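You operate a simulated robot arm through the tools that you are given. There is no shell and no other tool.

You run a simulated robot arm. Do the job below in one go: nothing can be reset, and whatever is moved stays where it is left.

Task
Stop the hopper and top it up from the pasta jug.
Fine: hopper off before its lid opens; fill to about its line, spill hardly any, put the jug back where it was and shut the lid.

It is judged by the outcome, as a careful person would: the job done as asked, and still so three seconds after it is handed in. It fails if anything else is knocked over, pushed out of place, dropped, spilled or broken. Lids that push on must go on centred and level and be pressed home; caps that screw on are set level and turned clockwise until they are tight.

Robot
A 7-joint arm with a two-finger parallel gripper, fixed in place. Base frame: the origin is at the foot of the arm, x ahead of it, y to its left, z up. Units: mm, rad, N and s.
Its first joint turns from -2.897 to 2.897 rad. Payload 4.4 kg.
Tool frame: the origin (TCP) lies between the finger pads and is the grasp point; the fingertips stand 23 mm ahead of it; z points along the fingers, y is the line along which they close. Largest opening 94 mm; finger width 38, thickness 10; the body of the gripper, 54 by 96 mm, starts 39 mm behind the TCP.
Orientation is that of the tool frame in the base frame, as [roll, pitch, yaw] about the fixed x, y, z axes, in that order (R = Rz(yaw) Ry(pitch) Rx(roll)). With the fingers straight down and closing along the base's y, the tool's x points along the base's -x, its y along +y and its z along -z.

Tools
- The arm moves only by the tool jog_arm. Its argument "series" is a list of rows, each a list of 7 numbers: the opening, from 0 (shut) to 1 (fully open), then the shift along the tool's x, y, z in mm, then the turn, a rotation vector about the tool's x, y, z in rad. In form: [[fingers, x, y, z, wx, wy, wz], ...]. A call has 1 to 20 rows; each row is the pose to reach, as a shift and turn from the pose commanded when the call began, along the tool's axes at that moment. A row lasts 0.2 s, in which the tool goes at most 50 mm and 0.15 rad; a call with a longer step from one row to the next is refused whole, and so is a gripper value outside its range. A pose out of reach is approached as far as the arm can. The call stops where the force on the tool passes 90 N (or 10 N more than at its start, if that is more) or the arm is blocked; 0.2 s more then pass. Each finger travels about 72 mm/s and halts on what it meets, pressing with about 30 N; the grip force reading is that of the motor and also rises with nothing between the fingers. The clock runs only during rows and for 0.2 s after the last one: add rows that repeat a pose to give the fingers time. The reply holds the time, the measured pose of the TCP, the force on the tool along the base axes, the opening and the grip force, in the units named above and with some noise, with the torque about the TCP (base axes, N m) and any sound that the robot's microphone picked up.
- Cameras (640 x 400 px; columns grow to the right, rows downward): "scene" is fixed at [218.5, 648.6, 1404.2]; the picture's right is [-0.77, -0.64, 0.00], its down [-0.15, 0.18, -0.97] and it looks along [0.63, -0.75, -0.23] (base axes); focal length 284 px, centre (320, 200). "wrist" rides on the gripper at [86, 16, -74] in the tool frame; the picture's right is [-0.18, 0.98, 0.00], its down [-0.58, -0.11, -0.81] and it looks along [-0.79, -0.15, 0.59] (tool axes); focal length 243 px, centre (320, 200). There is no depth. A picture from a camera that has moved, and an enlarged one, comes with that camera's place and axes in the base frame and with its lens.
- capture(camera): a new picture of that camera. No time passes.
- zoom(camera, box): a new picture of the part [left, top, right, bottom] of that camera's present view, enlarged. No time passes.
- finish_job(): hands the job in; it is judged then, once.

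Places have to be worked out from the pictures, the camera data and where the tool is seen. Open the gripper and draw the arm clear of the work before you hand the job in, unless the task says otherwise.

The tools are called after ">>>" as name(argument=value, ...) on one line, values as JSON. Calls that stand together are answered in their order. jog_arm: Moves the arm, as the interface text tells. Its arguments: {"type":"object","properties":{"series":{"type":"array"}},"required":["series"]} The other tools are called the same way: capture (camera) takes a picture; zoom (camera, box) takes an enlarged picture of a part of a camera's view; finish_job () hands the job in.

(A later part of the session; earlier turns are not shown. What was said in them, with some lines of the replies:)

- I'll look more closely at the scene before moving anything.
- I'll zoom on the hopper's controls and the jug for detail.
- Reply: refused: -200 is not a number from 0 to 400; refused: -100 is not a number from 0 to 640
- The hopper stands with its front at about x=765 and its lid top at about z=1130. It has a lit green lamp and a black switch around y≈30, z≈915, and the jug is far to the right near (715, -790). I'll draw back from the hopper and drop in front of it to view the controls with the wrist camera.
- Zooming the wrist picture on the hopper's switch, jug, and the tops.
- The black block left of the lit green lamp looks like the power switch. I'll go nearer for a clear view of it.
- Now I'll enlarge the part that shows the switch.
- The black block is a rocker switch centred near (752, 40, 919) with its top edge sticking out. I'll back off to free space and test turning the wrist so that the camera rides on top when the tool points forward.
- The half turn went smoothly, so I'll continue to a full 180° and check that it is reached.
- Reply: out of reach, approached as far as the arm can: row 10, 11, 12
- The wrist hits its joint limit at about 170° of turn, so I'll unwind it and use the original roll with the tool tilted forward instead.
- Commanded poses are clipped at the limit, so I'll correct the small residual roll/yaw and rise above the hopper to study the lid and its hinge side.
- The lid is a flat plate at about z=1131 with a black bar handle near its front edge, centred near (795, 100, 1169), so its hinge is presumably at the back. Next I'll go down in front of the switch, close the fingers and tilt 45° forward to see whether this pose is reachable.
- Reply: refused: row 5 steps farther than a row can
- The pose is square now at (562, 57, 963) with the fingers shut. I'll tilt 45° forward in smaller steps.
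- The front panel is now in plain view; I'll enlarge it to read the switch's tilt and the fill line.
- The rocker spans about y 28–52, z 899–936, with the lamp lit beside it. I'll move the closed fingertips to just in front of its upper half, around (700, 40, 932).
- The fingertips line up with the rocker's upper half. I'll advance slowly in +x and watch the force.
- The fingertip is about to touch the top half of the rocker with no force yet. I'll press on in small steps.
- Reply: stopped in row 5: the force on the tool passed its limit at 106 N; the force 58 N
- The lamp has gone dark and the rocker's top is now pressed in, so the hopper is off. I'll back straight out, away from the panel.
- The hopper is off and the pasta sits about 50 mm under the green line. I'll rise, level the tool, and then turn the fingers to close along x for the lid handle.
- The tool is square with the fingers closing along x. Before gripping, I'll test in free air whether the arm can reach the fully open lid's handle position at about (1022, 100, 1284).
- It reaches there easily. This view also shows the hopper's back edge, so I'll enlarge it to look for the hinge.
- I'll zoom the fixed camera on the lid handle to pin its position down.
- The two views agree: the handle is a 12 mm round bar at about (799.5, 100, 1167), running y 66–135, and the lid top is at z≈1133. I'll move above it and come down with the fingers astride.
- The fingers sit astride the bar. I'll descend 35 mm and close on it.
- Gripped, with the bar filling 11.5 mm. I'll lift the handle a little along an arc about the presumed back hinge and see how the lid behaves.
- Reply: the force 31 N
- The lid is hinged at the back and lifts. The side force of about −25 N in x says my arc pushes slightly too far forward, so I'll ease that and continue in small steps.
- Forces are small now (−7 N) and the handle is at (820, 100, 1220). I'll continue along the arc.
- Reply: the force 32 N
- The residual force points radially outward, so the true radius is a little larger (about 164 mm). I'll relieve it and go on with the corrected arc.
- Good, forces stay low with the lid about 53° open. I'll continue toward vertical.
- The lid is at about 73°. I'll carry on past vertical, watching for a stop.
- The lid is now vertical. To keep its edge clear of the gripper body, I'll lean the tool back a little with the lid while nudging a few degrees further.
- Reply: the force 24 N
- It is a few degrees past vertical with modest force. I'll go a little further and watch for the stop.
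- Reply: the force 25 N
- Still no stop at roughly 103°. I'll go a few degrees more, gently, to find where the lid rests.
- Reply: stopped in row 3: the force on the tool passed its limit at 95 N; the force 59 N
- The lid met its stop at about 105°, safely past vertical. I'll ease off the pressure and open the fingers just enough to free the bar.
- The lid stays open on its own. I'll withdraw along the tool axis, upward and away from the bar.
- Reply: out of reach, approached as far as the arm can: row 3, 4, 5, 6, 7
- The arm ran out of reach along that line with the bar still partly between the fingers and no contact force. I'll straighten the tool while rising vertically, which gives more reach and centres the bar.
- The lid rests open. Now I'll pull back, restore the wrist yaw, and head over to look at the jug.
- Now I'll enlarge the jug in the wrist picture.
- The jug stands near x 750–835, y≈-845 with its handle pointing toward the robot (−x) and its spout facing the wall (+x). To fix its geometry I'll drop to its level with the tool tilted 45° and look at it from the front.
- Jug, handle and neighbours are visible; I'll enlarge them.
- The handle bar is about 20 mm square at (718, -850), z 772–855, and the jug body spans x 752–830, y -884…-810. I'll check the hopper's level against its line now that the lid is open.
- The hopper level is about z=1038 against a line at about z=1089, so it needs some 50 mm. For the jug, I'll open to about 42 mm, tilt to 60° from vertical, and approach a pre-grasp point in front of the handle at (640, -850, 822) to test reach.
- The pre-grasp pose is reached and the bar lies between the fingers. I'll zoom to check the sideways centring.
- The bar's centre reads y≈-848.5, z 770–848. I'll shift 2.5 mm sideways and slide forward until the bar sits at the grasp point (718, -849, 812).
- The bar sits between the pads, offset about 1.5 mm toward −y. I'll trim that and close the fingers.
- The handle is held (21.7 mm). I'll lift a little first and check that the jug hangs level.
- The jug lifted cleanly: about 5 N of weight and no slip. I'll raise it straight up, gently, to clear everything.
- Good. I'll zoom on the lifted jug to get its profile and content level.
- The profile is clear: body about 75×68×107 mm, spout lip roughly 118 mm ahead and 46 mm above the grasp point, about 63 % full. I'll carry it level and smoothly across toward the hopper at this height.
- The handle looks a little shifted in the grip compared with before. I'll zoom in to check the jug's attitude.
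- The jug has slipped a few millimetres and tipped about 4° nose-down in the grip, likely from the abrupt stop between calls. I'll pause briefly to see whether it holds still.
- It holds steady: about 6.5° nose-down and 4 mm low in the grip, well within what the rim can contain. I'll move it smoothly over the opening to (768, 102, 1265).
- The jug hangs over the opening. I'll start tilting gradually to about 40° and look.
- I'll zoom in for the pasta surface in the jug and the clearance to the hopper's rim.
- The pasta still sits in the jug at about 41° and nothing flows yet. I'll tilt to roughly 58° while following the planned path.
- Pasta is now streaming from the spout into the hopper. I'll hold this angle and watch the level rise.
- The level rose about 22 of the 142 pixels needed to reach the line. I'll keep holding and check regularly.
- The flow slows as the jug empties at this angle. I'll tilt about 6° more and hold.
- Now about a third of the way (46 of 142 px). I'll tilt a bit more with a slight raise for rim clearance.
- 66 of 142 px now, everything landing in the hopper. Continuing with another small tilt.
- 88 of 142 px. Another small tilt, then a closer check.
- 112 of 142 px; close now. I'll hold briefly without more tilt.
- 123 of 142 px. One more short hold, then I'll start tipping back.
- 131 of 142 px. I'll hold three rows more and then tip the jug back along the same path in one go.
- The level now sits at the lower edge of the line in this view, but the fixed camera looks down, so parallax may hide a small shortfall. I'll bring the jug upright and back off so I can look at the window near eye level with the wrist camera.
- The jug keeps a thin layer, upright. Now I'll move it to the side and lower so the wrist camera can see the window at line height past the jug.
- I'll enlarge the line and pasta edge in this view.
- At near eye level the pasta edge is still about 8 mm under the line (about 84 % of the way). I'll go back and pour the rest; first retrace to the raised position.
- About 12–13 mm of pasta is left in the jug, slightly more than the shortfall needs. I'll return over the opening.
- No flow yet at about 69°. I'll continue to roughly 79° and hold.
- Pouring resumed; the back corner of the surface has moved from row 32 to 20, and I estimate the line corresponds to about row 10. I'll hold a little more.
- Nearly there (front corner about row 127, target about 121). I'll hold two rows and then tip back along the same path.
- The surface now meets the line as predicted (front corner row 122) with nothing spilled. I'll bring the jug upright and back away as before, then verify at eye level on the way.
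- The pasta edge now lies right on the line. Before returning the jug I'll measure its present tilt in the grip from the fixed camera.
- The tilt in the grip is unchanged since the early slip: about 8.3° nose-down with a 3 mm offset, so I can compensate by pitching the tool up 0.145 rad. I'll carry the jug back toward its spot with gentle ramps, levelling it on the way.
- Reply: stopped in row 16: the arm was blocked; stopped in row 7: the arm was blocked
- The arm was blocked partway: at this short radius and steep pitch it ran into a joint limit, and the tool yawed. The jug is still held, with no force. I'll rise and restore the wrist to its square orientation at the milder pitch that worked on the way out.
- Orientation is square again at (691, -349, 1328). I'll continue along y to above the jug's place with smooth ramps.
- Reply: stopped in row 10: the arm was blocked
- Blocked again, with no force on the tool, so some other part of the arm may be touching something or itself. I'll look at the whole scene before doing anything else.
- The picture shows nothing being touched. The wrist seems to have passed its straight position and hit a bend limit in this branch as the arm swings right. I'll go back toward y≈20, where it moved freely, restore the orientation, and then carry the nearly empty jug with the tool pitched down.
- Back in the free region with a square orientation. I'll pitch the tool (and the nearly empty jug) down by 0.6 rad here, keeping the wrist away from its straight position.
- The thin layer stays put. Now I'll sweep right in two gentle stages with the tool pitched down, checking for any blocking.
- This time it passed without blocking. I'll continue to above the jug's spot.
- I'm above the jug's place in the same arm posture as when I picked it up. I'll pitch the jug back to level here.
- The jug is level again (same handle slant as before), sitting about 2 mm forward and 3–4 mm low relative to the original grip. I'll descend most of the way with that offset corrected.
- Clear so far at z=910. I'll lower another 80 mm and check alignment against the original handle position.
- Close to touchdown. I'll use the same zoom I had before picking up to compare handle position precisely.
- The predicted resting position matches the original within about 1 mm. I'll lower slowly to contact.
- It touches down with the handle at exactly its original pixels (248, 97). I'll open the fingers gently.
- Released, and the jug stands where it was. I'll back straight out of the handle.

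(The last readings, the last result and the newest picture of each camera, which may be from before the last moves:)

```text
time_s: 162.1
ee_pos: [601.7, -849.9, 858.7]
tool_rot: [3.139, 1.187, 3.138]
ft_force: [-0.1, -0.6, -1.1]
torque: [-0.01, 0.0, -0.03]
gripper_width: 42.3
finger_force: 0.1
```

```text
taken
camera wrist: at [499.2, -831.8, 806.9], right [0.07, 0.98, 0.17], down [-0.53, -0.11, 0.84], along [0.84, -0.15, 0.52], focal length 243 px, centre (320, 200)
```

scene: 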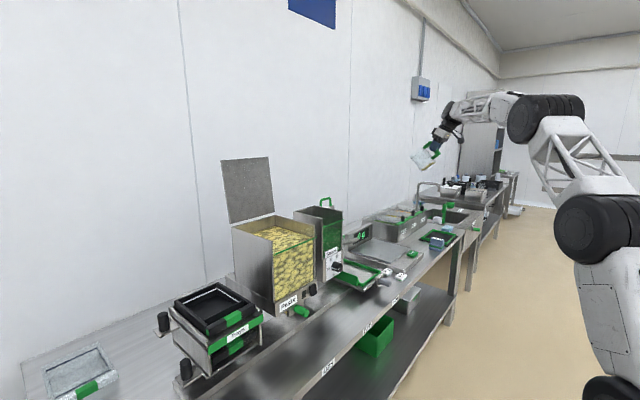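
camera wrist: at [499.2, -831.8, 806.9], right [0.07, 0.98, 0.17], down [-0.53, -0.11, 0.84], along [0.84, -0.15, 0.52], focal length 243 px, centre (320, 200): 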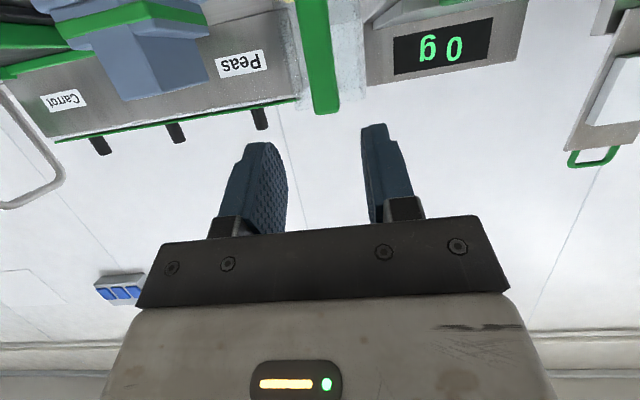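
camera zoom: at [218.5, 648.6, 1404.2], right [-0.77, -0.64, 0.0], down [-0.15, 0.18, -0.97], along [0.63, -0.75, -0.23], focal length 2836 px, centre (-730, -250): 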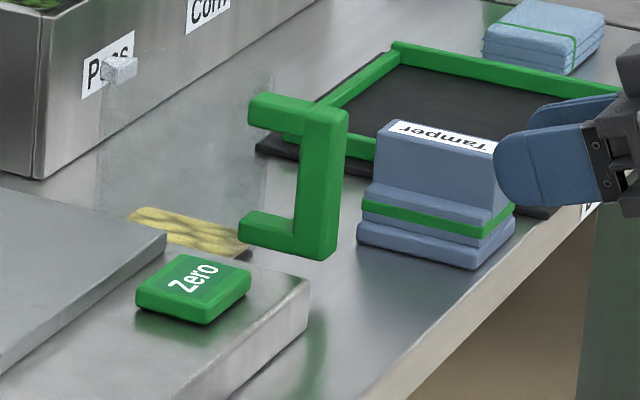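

The jug's handle and spout coincide with their original image positions. Now I'll rise and level the tool to point straight down on the way back to the hopper.

>>> jog_arm(series=[[0.45, -10, 3, -6, 0, 0, 0], [0.45, -35, 10, -20, 0, 0.05, 0], [0.45, -65, 20, -37, 0, 0.15, 0], [0.45, -98, 30, -56, 0, 0.27, 0], [0.45, -131, 40, -75, 0, 0.39, 0], [0.45, -164, 50, -94, 0, 0.51, 0], [0.45, -197, 60, -113, 0, 0.63, 0], [0.45, -230, 70, -132, 0, 0.75, 0], [0.45, -263, 80, -150, 0, 0.87, 0], [0.45, -296, 90, -169, 0, 0.99, 0], [0.45, -320, 97, -183, 0, 1.1, 0], [0.45, -333.8, 100, -190.7, 0, 1.187, 0], [0.45, -333.8, 100, -190.7, 0, 1.187, 0]])

>>> capture(camera="scene")

```text
time_s: 164.9
ee_pos: [548.6, -749.9, 1240.8]
tool_rot: [-3.14, 0.0, 3.137]
ft_force: [-0.1, 0.6, -0.2]
torque: [0.02, 0.01, 0.01]
gripper_width: 42.4
finger_force: 0.1
```

```text
taken
```

scene: 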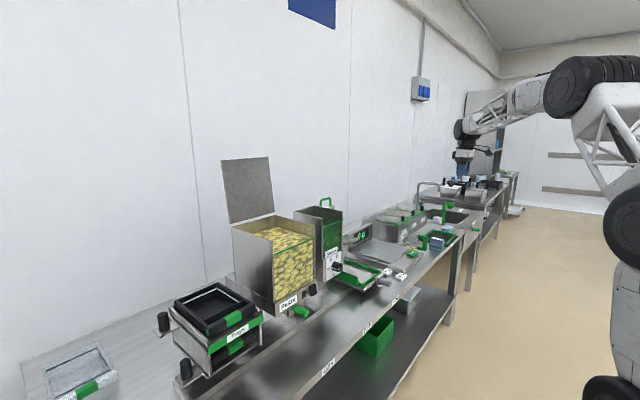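

Now over to in front of the hopper at height.

>>> jog_arm(series=[[0.45, -1, 12, -6, 0, 0, 0.004], [0.45, -3, 45, -18, 0, 0, 0.004], [0.45, -6, 90, -30, 0, 0, 0.004], [0.45, -9, 136, -42, 0, 0, 0.004], [0.45, -12, 182, -54, 0, 0, 0.004], [0.45, -15, 228, -66, 0, 0, 0.004], [0.45, -18, 274, -78, 0, 0, 0.004], [0.45, -21, 320, -90, 0, 0, 0.004], [0.45, -24, 366, -102, 0, 0, 0.004], [0.45, -27, 412, -112, 0, 0, 0.004], [0.45, -30, 458, -122, 0, 0, 0.004], [0.45, -33, 504, -132, 0, 0, 0.004], [0.45, -36, 550, -140, 0, 0, 0.004], [0.45, -40, 596, -146, 0, 0, 0.004], [0.45, -44, 640, -152, 0, 0, 0.004], [0.45, -47, 682, -156, 0, 0, 0.004], [0.45, -50, 720, -159, 0, 0, 0.004], [0.45, -51, 745, -160, 0, 0, 0.004], [0.45, -51, 752, -160, 0, 0, 0.004], [0.45, -51, 752, -160, 0, 0, 0.004]])

>>> capture(camera="wrist")

>>> zoom(camera="scene", box=[205, 140, 345, 260])

```text
time_s: 169.1
ee_pos: [602.4, 5.0, 1400.8]
tool_rot: [-3.139, 0.0, 3.134]
ft_force: [0.1, -0.3, -0.4]
torque: [-0.02, -0.02, 0.01]
gripper_width: 42.3
finger_force: 0.0
```

```text
taken
camera wrist: at [515.2, 20.4, 1476.4], right [0.19, 0.98, 0.0], down [0.58, -0.11, 0.81], along [0.79, -0.15, -0.59], focal length 243 px, centre (320, 200)
```

wrist: 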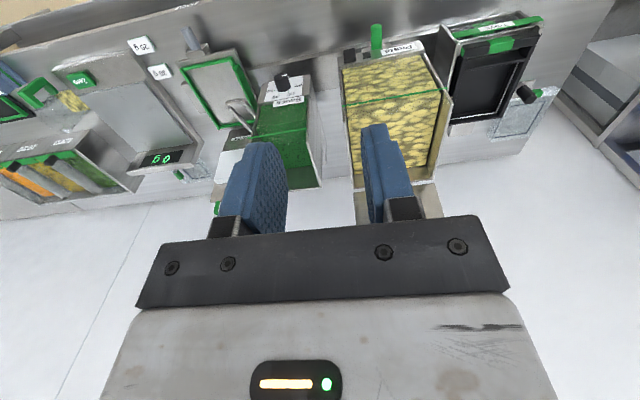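

```text
3.33 times, centred on (275, 200) of scene
camera zoom: at [218.5, 648.6, 1404.2], right [-0.77, -0.64, 0.0], down [-0.15, 0.18, -0.97], along [0.63, -0.75, -0.23], focal length 945 px, centre (470, 200)
```

zoom: 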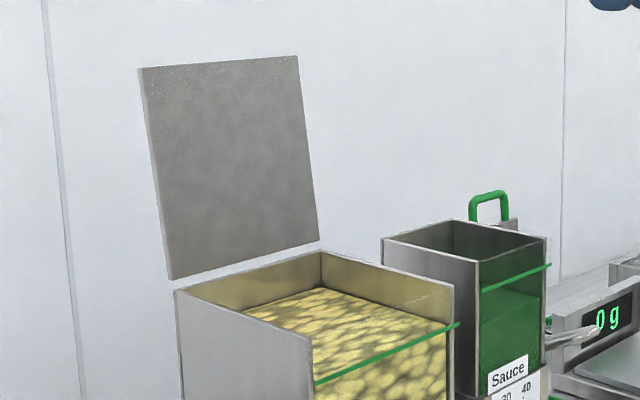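

The lid is still open at roughly 102°. I'll turn the fingers to close along x again and go above the handle, with the opening set to about 34 mm.

>>> jog_arm(series=[[0.36, 0, 0, 0, 0, 0, 0.15], [0.36, 0, 0, 0, 0, 0, 0.3], [0.36, 0, 0, 0, 0, 0, 0.45], [0.36, 0, 0, 0, 0, 0, 0.6], [0.36, 0, 0, 0, 0, 0, 0.75], [0.36, 0, 0, 0, 0, 0, 0.9], [0.36, 0, 0, 0, 0, 0, 1.05], [0.36, 0, 0, 0, 0, 0, 1.2], [0.36, 0, 0, 0, 0, 0, 1.35], [0.36, 0, 0, 0, 0, 0, 1.5], [0.36, 0, 0, 0, 0, 0, 1.563], [0.36, 0, 0, 0, 0, 0, 1.563]])

>>> jog_arm(series=[[0.36, 9, 42, 0, 0, 0, 0], [0.36, 18, 85, 0, 0, 0, 0], [0.36, 27, 128, -5, 0, 0, 0], [0.36, 37, 172, -10, 0, 0, 0], [0.36, 47, 216, -12, 0, 0, 0], [0.36, 57, 260, -12, 0, 0, 0], [0.36, 67, 304, -12, 0, 0, 0], [0.36, 76, 346, -10, 0, 0, 0], [0.36, 84, 386, -6, 0, 0, 0], [0.36, 91, 415, -3, 0, 0, 0], [0.36, 93.5, 427, -3, 0, 0, 0], [0.36, 93.5, 427, -3, 0, 0, 0]])

>>> capture(camera="wrist")

>>> zoom(camera="scene", box=[185, 90, 345, 210])

```text
time_s: 171.7
ee_pos: [601.5, 2.5, 1399.9]
tool_rot: [3.139, 0.0, 1.569]
ft_force: [0.3, 0.2, -0.1]
torque: [-0.01, -0.02, 0.0]
gripper_width: 33.7
finger_force: 0.0
```

```text
time_s: 174.3
ee_pos: [1028.6, 96.5, 1403.8]
tool_rot: [3.14, -0.001, 1.575]
ft_force: [0.8, 1.0, 0.3]
torque: [0.02, 0.04, 0.03]
gripper_width: 33.7
finger_force: 0.1
```

```text
taken
camera wrist: at [1044.1, 183.2, 1479.7], right [0.98, -0.18, 0.0], down [-0.11, -0.58, 0.81], along [-0.15, -0.79, -0.59], focal length 243 px, centre (320, 200)
```

wrist: 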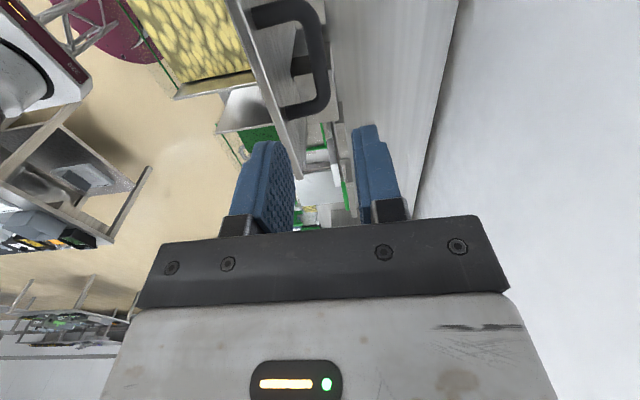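

```text
3.33 times, centred on (265, 150) of scene
camera zoom: at [218.5, 648.6, 1404.2], right [-0.77, -0.64, 0.0], down [-0.15, 0.18, -0.97], along [0.63, -0.75, -0.23], focal length 945 px, centre (503, 367)
```

zoom: 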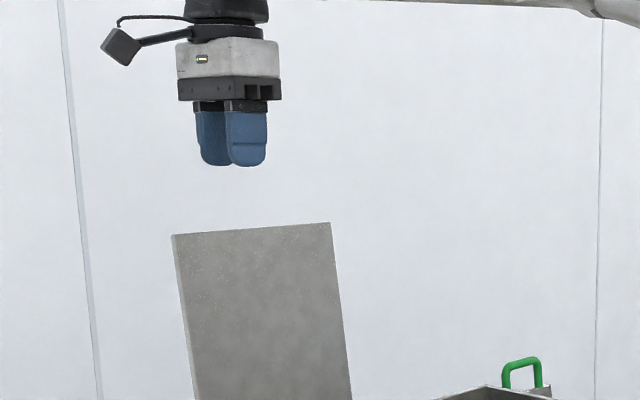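

I'll zoom in on the handle in the wrist view to compute the bar's present position.

>>> zoom(camera="wrist", box=[220, 0, 380, 130])

```text
3.08 times, centred on (300, 65) of wrist
camera zoom: at [1044.1, 183.2, 1479.7], right [0.98, -0.18, 0.0], down [-0.11, -0.58, 0.81], along [-0.15, -0.79, -0.59], focal length 746 px, centre (382, 615)
```

zoom: 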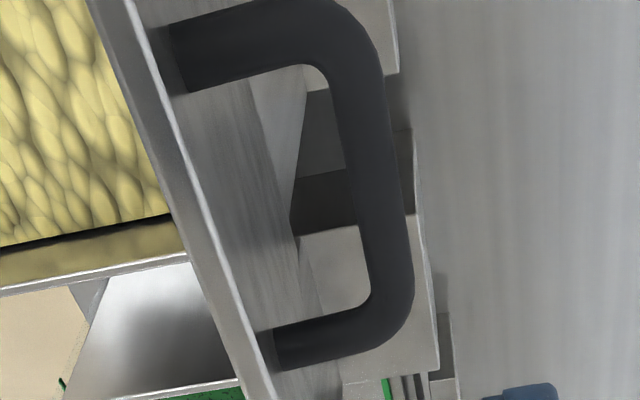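

The bar is at about (1026.7, 100, 1283.6). I'll come down with the fingers at 30 mm, leaning the tool back gradually so the lid's edge stays clear of the gripper.

>>> jog_arm(series=[[0.32, 1, 2.9, 15, 0, 0, 0], [0.32, 2, 2.9, 35, 0, 0, 0], [0.32, 2, 2.9, 55, 0, 0, 0], [0.32, 2, 2.9, 74, 0, 0, 0], [0.32, 2, 2.4, 83, 0.08, 0, 0], [0.32, 2, 2.5, 93, 0.16, 0, 0], [0.32, 2, 2.7, 102, 0.25, 0, 0], [0.32, 2, 0.6, 110.5, 0.25, 0, 0], [0.32, 2, 0.6, 110.5, 0.25, 0, 0]])

>>> capture(camera="wrist")

>>> zoom(camera="scene", box=[205, 140, 345, 260])

```text
time_s: 176.3
ee_pos: [1029.2, 98.4, 1295.1]
tool_rot: [-2.894, 0.0, 1.572]
ft_force: [-0.7, 0.1, -0.2]
torque: [0.01, -0.01, 0.02]
gripper_width: 29.9
finger_force: 0.1
```

```text
taken
camera wrist: at [1062.9, 185.1, 1363.3], right [0.95, -0.18, -0.24], down [0.09, -0.58, 0.81], along [-0.29, -0.79, -0.54], focal length 243 px, centre (320, 200)
```

wrist: 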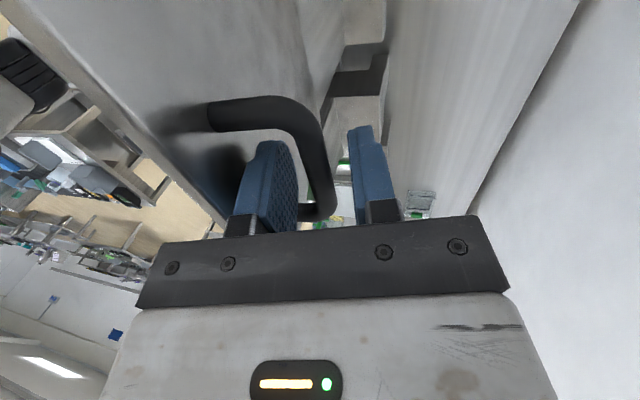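

```text
3.33 times, centred on (275, 200) of scene
camera zoom: at [218.5, 648.6, 1404.2], right [-0.77, -0.64, 0.0], down [-0.15, 0.18, -0.97], along [0.63, -0.75, -0.23], focal length 945 px, centre (470, 200)
```

zoom: 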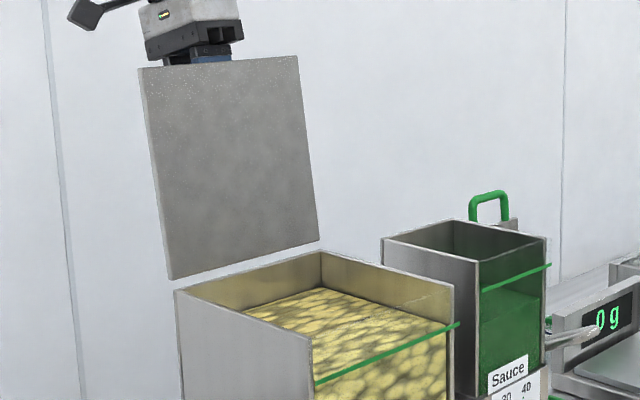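

The bar is between the pads with no contact force. Closing on it.

>>> jog_arm(series=[[0.2, 0, 0, 0, 0, 0, 0], [0.1, 0, 0, 0, 0, 0, 0], [0, 0, 0, 0, 0, 0, 0], [0, 0, 0, 0, 0, 0, 0], [0, 0, 0, 0, 0, 0, 0]])

>>> capture(camera="wrist")

```text
time_s: 177.5
ee_pos: [1028.9, 98.8, 1294.9]
tool_rot: [-2.894, 0.001, 1.572]
ft_force: [0.1, 0.0, 0.3]
torque: [-0.02, 0.0, -0.24]
gripper_width: 11.9
finger_force: 44.5
```

```text
taken
camera wrist: at [1062.9, 185.2, 1363.3], right [0.95, -0.18, -0.24], down [0.09, -0.58, 0.81], along [-0.29, -0.79, -0.54], focal length 243 px, centre (320, 200)
```

wrist: 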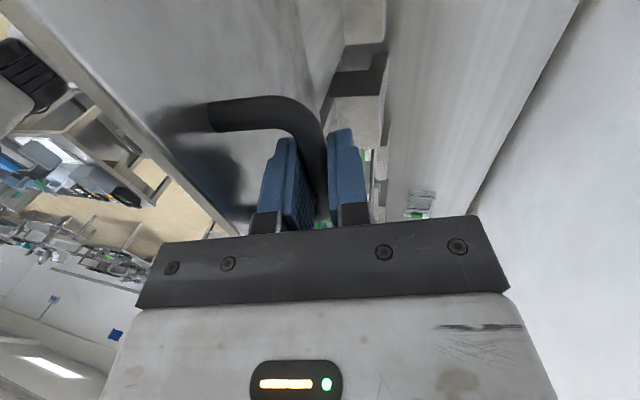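

Gripped (11.9 mm). Now I'll swing the lid forward along its arc, straightening the tool as it passes vertical.

>>> jog_arm(series=[[0, 0, -5.6, -0.7, -0.025, 0, 0], [0, 0, -11.45, -1.23, -0.05, 0, 0], [0, 0, -18.9, -1.75, -0.085, 0, 0], [0, 0, -26.4, -1.99, -0.12, 0, 0], [0, 0, -33.9, -1.9, -0.155, 0, 0], [0, 0, -41.4, -1.5, -0.19, 0, 0], [0, 0, -48.8, -0.75, -0.22, 0, 0], [0, 0, -56.2, 0.29, -0.2476, 0, 0], [0, 0, -56.2, 0.29, -0.2476, 0, 0]])

>>> zoom(camera="scene", box=[205, 140, 345, 260])

```text
time_s: 179.5
ee_pos: [974.8, 98.8, 1307.2]
tool_rot: [3.141, 0.001, 1.571]
ft_force: [-1.9, -4.5, -29.0]
torque: [-0.03, 0.03, -0.16]
gripper_width: 11.8
finger_force: 44.8
```

```text
3.33 times, centred on (275, 200) of scene
camera zoom: at [218.5, 648.6, 1404.2], right [-0.77, -0.64, 0.0], down [-0.15, 0.18, -0.97], along [0.63, -0.75, -0.23], focal length 945 px, centre (470, 200)
```

zoom: 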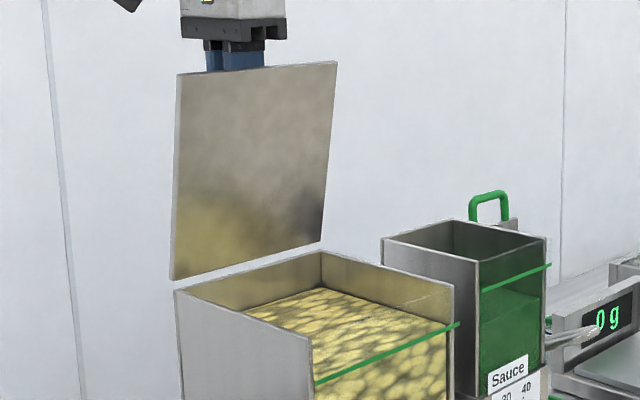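

The force shows I'm about half a millimetre too high on the arc. I'll relieve that and continue lowering.

>>> jog_arm(series=[[0, 0, 0, 0.7, 0, 0, 0], [0, 0, -7.1, 0.3, 0, 0, 0], [0, 0, -14.3, 0.1, 0, 0, 0], [0, 0, -21.4, 0.2, 0, 0, 0], [0, 0, -28.6, 0.7, 0, 0, 0], [0, 0, -35.7, 1.5, 0, 0, 0], [0, 0, -42.8, 2.6, 0, 0, 0], [0, 0, -49.8, 4, 0, 0, 0], [0, 0, -56.7, 5.7, 0, 0, 0], [0, 0, -56.7, 5.7, 0, 0, 0]])

```text
time_s: 181.7
ee_pos: [916.9, 100.1, 1302.3]
tool_rot: [-3.141, 0.0, 1.573]
ft_force: [3.3, 6.6, -13.6]
torque: [0.25, -0.12, -0.12]
gripper_width: 11.7
finger_force: 45.3
```

Forces stay modest. Continuing down the arc.

>>> jog_arm(series=[[0, 0, -6.9, 2.3, 0, 0, 0], [0, 0, -13.7, 4.6, 0, 0, 0], [0, 0, -20.4, 7.2, 0, 0, 0], [0, 0, -26.9, 10.1, 0, 0, 0], [0, 0, -33.3, 13.2, 0, 0, 0], [0, 0, -39.6, 16.7, 0, 0, 0], [0, 0, -45.7, 20.4, 0, 0, 0], [0, 0, -51.7, 24.4, 0, 0, 0], [0, 0, -57.4, 28.6, 0, 0, 0], [0, 0, -63, 33.1, 0, 0, 0], [0, 0, -63, 33.1, 0, 0, 0]])

>>> zoom(camera="scene", box=[205, 140, 345, 260])

```text
time_s: 184.1
ee_pos: [854.7, 99.4, 1268.7]
tool_rot: [3.139, 0.0, 1.574]
ft_force: [-2.9, 11.6, -1.0]
torque: [0.32, 0.02, -0.13]
gripper_width: 11.4
finger_force: 44.3
```

```text
3.33 times, centred on (275, 200) of scene
camera zoom: at [218.5, 648.6, 1404.2], right [-0.77, -0.64, 0.0], down [-0.15, 0.18, -0.97], along [0.63, -0.75, -0.23], focal length 945 px, centre (470, 200)
```

zoom: 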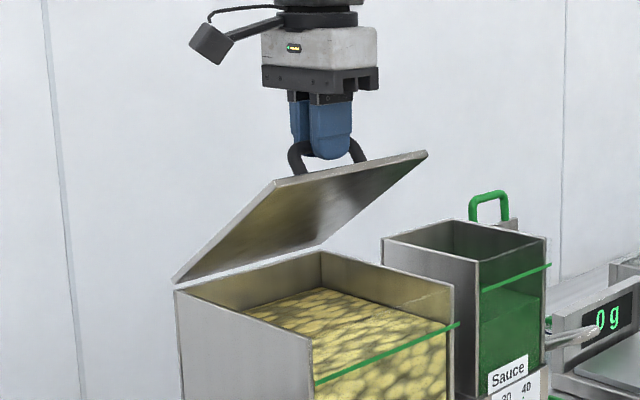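

The lid is about 38° open with low force. I'll continue to near closed.

>>> jog_arm(series=[[0, 0, -5.4, 4.7, 0, 0, 0], [0, 0, -10.6, 9.6, 0, 0, 0], [0, 0, -15.5, 14.8, 0, 0, 0], [0, 0, -20.2, 20.2, 0, 0, 0], [0, 0, -24.7, 25.8, 0, 0, 0], [0, 0, -28.9, 31.5, 0, 0, 0], [0, 0, -32.9, 37.5, 0, 0, 0], [0, 0, -36.6, 43.6, 0, 0, 0], [0, 0, -40.1, 49.9, 0, 0, 0], [0, 0, -43.2, 56.3, 0, 0, 0], [0, 0, -43.2, 56.3, 0, 0, 0]])

>>> zoom(camera="scene", box=[205, 160, 345, 270])

```text
time_s: 186.5
ee_pos: [812.0, 99.6, 1211.9]
tool_rot: [-3.14, -0.001, 1.574]
ft_force: [-2.9, -4.9, -2.2]
torque: [-0.11, 0.07, -0.12]
gripper_width: 11.6
finger_force: 44.9
```

```text
3.64 times, centred on (275, 215) of scene
camera zoom: at [218.5, 648.6, 1404.2], right [-0.77, -0.64, 0.0], down [-0.15, 0.18, -0.97], along [0.63, -0.75, -0.23], focal length 1031 px, centre (484, 146)
```

zoom: 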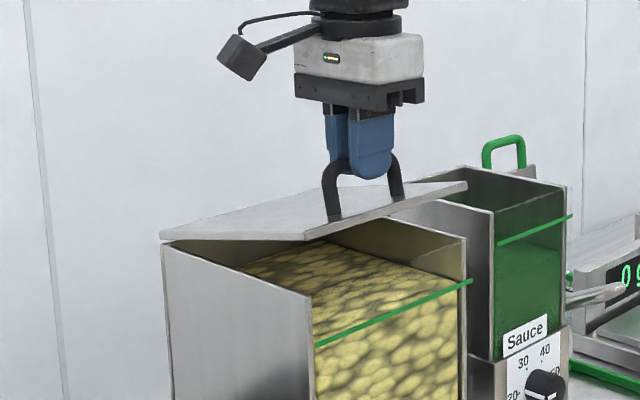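

Almost shut (about 13° left). I'll lower it gently until it seats.

>>> jog_arm(series=[[0, 0, -2.9, 6.5, 0, 0, 0], [0, 0, -5.5, 13.2, 0, 0, 0], [0, 0, -7.8, 20, 0, 0, 0], [0, 0, -9.2, 25, 0, 0, 0], [0, 0, -10.2, 28.5, 0, 0, 0], [0, 0, -10.8, 31, 0, 0, 0], [0, 0, -10.8, 31, 0, 0, 0]])

>>> zoom(camera="scene", box=[205, 160, 345, 270])

```text
time_s: 188.1
ee_pos: [801.1, 97.9, 1181.6]
tool_rot: [-3.141, 0.0, 1.572]
ft_force: [-9.7, 7.7, 1.3]
torque: [0.55, 0.04, -0.11]
gripper_width: 11.5
finger_force: 44.5
```

```text
3.64 times, centred on (275, 215) of scene
camera zoom: at [218.5, 648.6, 1404.2], right [-0.77, -0.64, 0.0], down [-0.15, 0.18, -0.97], along [0.63, -0.75, -0.23], focal length 1031 px, centre (484, 146)
```

zoom: 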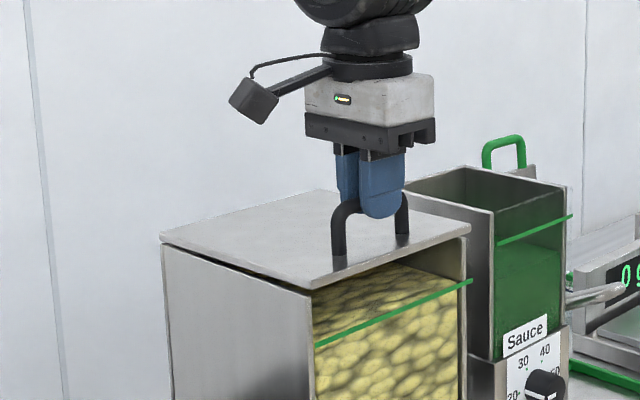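

A few millimetres remain. I'll press down in 1 mm steps until the lid seats.

>>> jog_arm(series=[[0, 0, -0.4, 1, 0, 0, 0], [0, 0, -0.6, 2, 0, 0, 0], [0, 0, -0.8, 3, 0, 0, 0], [0, 0, -1, 4, 0, 0, 0], [0, 0, -1, 4, 0, 0, 0]])

>>> zoom(camera="scene", box=[225, 200, 345, 290])

```text
time_s: 189.3
ee_pos: [799.4, 98.2, 1178.3]
tool_rot: [3.141, 0.001, 1.574]
ft_force: [-1.5, 5.5, 5.6]
torque: [-0.55, 0.03, -0.09]
gripper_width: 11.6
finger_force: 45.0
```

```text
4.44 times, centred on (285, 245) of scene
camera zoom: at [218.5, 648.6, 1404.2], right [-0.77, -0.64, 0.0], down [-0.15, 0.18, -0.97], along [0.63, -0.75, -0.23], focal length 1261 px, centre (476, 0)
```

zoom: 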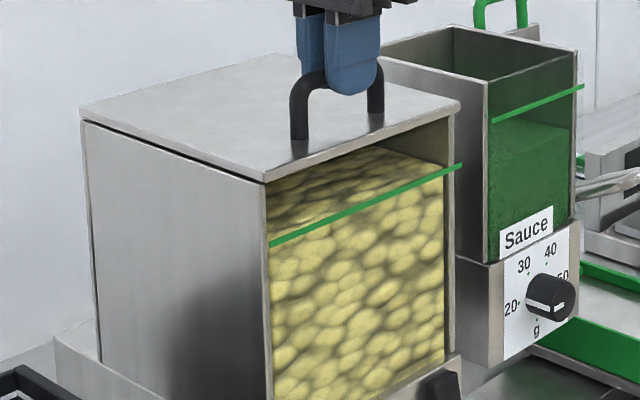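

It is just beginning to bear. A little more to confirm that it is fully seated.

>>> jog_arm(series=[[0, 0, 0, 0.5, 0, 0, 0], [0, 0, 0, 1, 0, 0, 0], [0, 0, 0, 1.5, 0, 0, 0], [0, 0, 0, 1.5, 0, 0, 0]])

>>> zoom(camera="scene", box=[230, 205, 290, 245])

>>> zoom(camera="scene", box=[265, 200, 325, 240])

```text
time_s: 190.3
ee_pos: [799.6, 99.6, 1177.3]
tool_rot: [3.139, 0.0, 1.57]
ft_force: [-1.9, -0.5, 27.1]
torque: [-0.32, -0.01, -0.07]
gripper_width: 11.7
finger_force: 45.3
```

```text
10.00 times, centred on (260, 225) of scene
camera zoom: at [218.5, 648.6, 1404.2], right [-0.77, -0.64, 0.0], down [-0.15, 0.18, -0.97], along [0.63, -0.75, -0.23], focal length 2836 px, centre (920, -50)
```

zoom: 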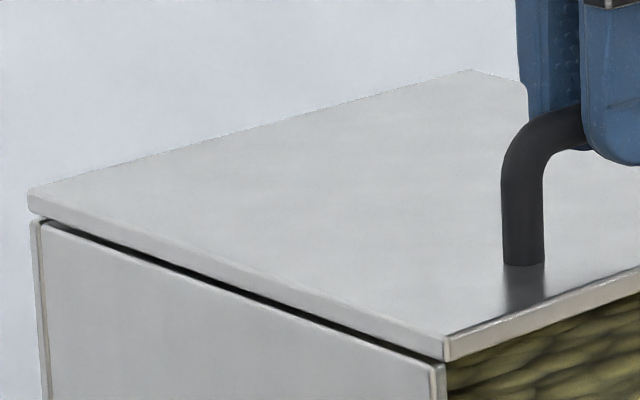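

```text
10.00 times, centred on (295, 220) of scene
camera zoom: at [218.5, 648.6, 1404.2], right [-0.77, -0.64, 0.0], down [-0.15, 0.18, -0.97], along [0.63, -0.75, -0.23], focal length 2836 px, centre (570, 0)
```

zoom: 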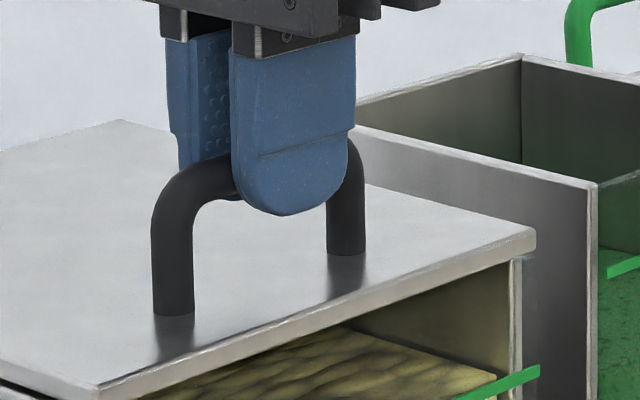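

The lid is back at exactly its original closed position and bears 27 N. I'll ease off and open the fingers.

>>> jog_arm(series=[[0, 0, 0, -0.7, 0, 0, 0], [0.15, 0, 0, -0.7, 0, 0, 0], [0.3, 0, 0, -0.7, 0, 0, 0], [0.5, 0, 0, -0.7, 0, 0, 0], [0.6, 0, 0, -0.7, 0, 0, 0], [0.6, 0, 0, -0.7, 0, 0, 0]])

>>> jog_arm(series=[[0.6, 0, 0, -10, 0, 0, 0], [0.6, 0, 0, -30, 0, 0, 0], [0.6, 0, 0, -60, 0, 0, 0], [0.6, 0, 0, -100, 0, 0, 0], [0.6, 0, 0, -145, 0, 0, 0], [0.6, 0, 0, -190, 0, 0, 0], [0.6, 0, -40, -215, 0, 0, 0], [0.6, 0, -85, -225, 0, 0, 0], [0.6, 0, -130, -225, 0, 0, 0], [0.6, 0, -175, -225, 0, 0, 0], [0.6, 0, -210, -225, 0, 0, 0], [0.6, 0, -210, -225, 0, 0, 0]])

>>> capture(camera="scene")

>>> zoom(camera="scene", box=[225, 200, 345, 325])

>>> zoom(camera="scene", box=[390, 200, 490, 275])

```text
time_s: 191.7
ee_pos: [799.7, 99.4, 1177.1]
tool_rot: [3.141, 0.001, 1.573]
ft_force: [-0.2, -0.8, 0.3]
torque: [0.03, -0.01, -0.02]
gripper_width: 56.4
finger_force: 0.1
```

```text
time_s: 194.3
ee_pos: [589.3, 98.7, 1403.0]
tool_rot: [-3.141, 0.001, 1.573]
ft_force: [0.4, 0.0, 0.6]
torque: [0.02, -0.02, 0.01]
gripper_width: 56.3
finger_force: 0.0
```

```text
taken
```

scene: 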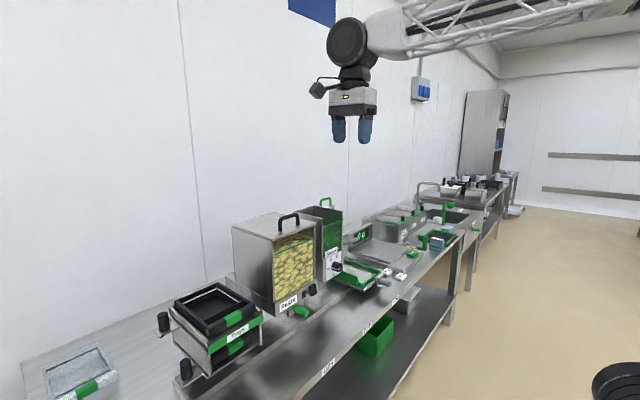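

```text
3.20 times, centred on (285, 262) of scene
camera zoom: at [218.5, 648.6, 1404.2], right [-0.77, -0.64, 0.0], down [-0.15, 0.18, -0.97], along [0.63, -0.75, -0.23], focal length 908 px, centre (432, 0)
```

zoom: 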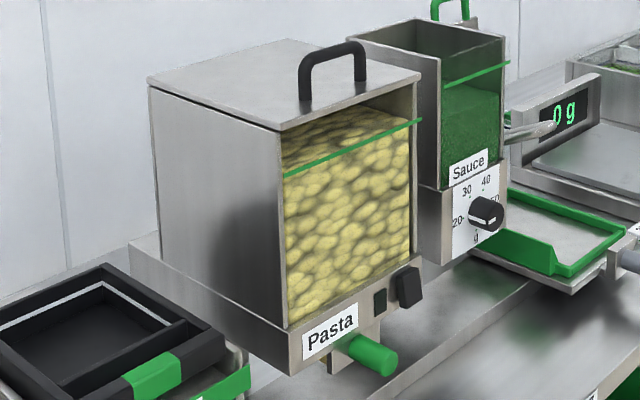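

```text
5.33 times, centred on (440, 238) of scene
camera zoom: at [218.5, 648.6, 1404.2], right [-0.77, -0.64, 0.0], down [-0.15, 0.18, -0.97], along [0.63, -0.75, -0.23], focal length 1513 px, centre (-320, 0)
```

zoom: 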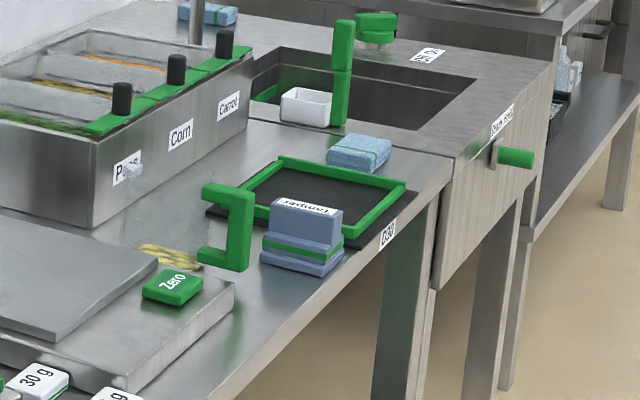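

The lamp is dark, the level is on the line, the lid is shut, and the jug is in its place. I'll open the gripper fully and take a last look for spills.

>>> jog_arm(series=[[0.8, 0, -20, -10, 0, 0, 0], [1, 0, -40, -20, 0, 0, 0], [1, 0, -60, -20, 0, 0, 0], [1, 0, -60, -20, 0, 0, 0], [1, 0, -60, -20, 0, 0, 0]])

>>> zoom(camera="scene", box=[240, 270, 420, 385])

>>> zoom(camera="scene", box=[265, 225, 325, 265])

```text
time_s: 195.5
ee_pos: [531.1, 97.5, 1422.2]
tool_rot: [3.142, -0.001, 1.571]
ft_force: [0.0, -0.1, 0.0]
torque: [0.0, 0.0, 0.0]
gripper_width: 94.1
finger_force: 0.1
```

```text
3.48 times, centred on (330, 328) of scene
camera zoom: at [218.5, 648.6, 1404.2], right [-0.77, -0.64, 0.0], down [-0.15, 0.18, -0.97], along [0.63, -0.75, -0.23], focal length 986 px, centre (285, -244)
```

zoom: 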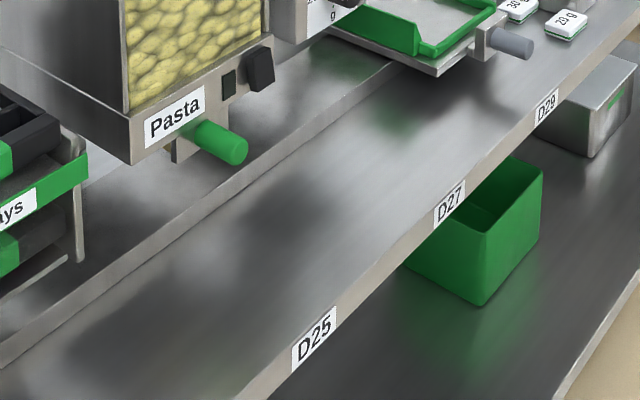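

```text
10.00 times, centred on (295, 245) of scene
camera zoom: at [218.5, 648.6, 1404.2], right [-0.77, -0.64, 0.0], down [-0.15, 0.18, -0.97], along [0.63, -0.75, -0.23], focal length 2836 px, centre (570, -250)
```

zoom: 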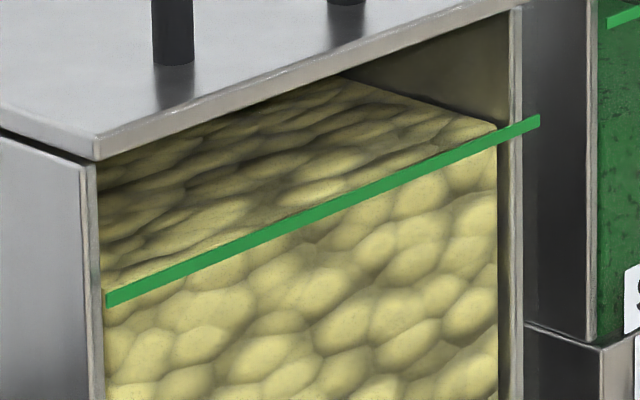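

The counter is clean, the pasta level is at the line, the lid is shut, the hopper is off, the jug is back, and the arm is clear with its gripper open. I'm handing the job in.

>>> finish_job()

```text
The job is handed in.
```

The hopper is off and topped up to its green line, with the lid shut and the pasta jug back in its place.

- **Switching off:** I pressed the rocker before touching the lid, and the lamp went dark and stayed dark.
- **Filling:** I poured in two goes, because a near-eye-level view after the first showed the level about 8 mm short. After the second, the pasta edge sits on the line. A thin layer is left in the jug.
- **Spills:** I saw none in the final pictures of the counter around the hopper.
- **Jug:** It slipped a few degrees in the grip on the way over, so I corrected for that when setting it down. In the fixed camera its handle now sits where it did at the start.
- **Arm blocked:** While carrying the jug back, the arm was blocked three times with no force on the tool, probably at a wrist limit. I took a different path and nothing looked touched or moved.
- **Lid:** I lowered it by its handle and pressed it down with about 27 N. It is back in its original closed position.

The arm is drawn clear with the gripper open.
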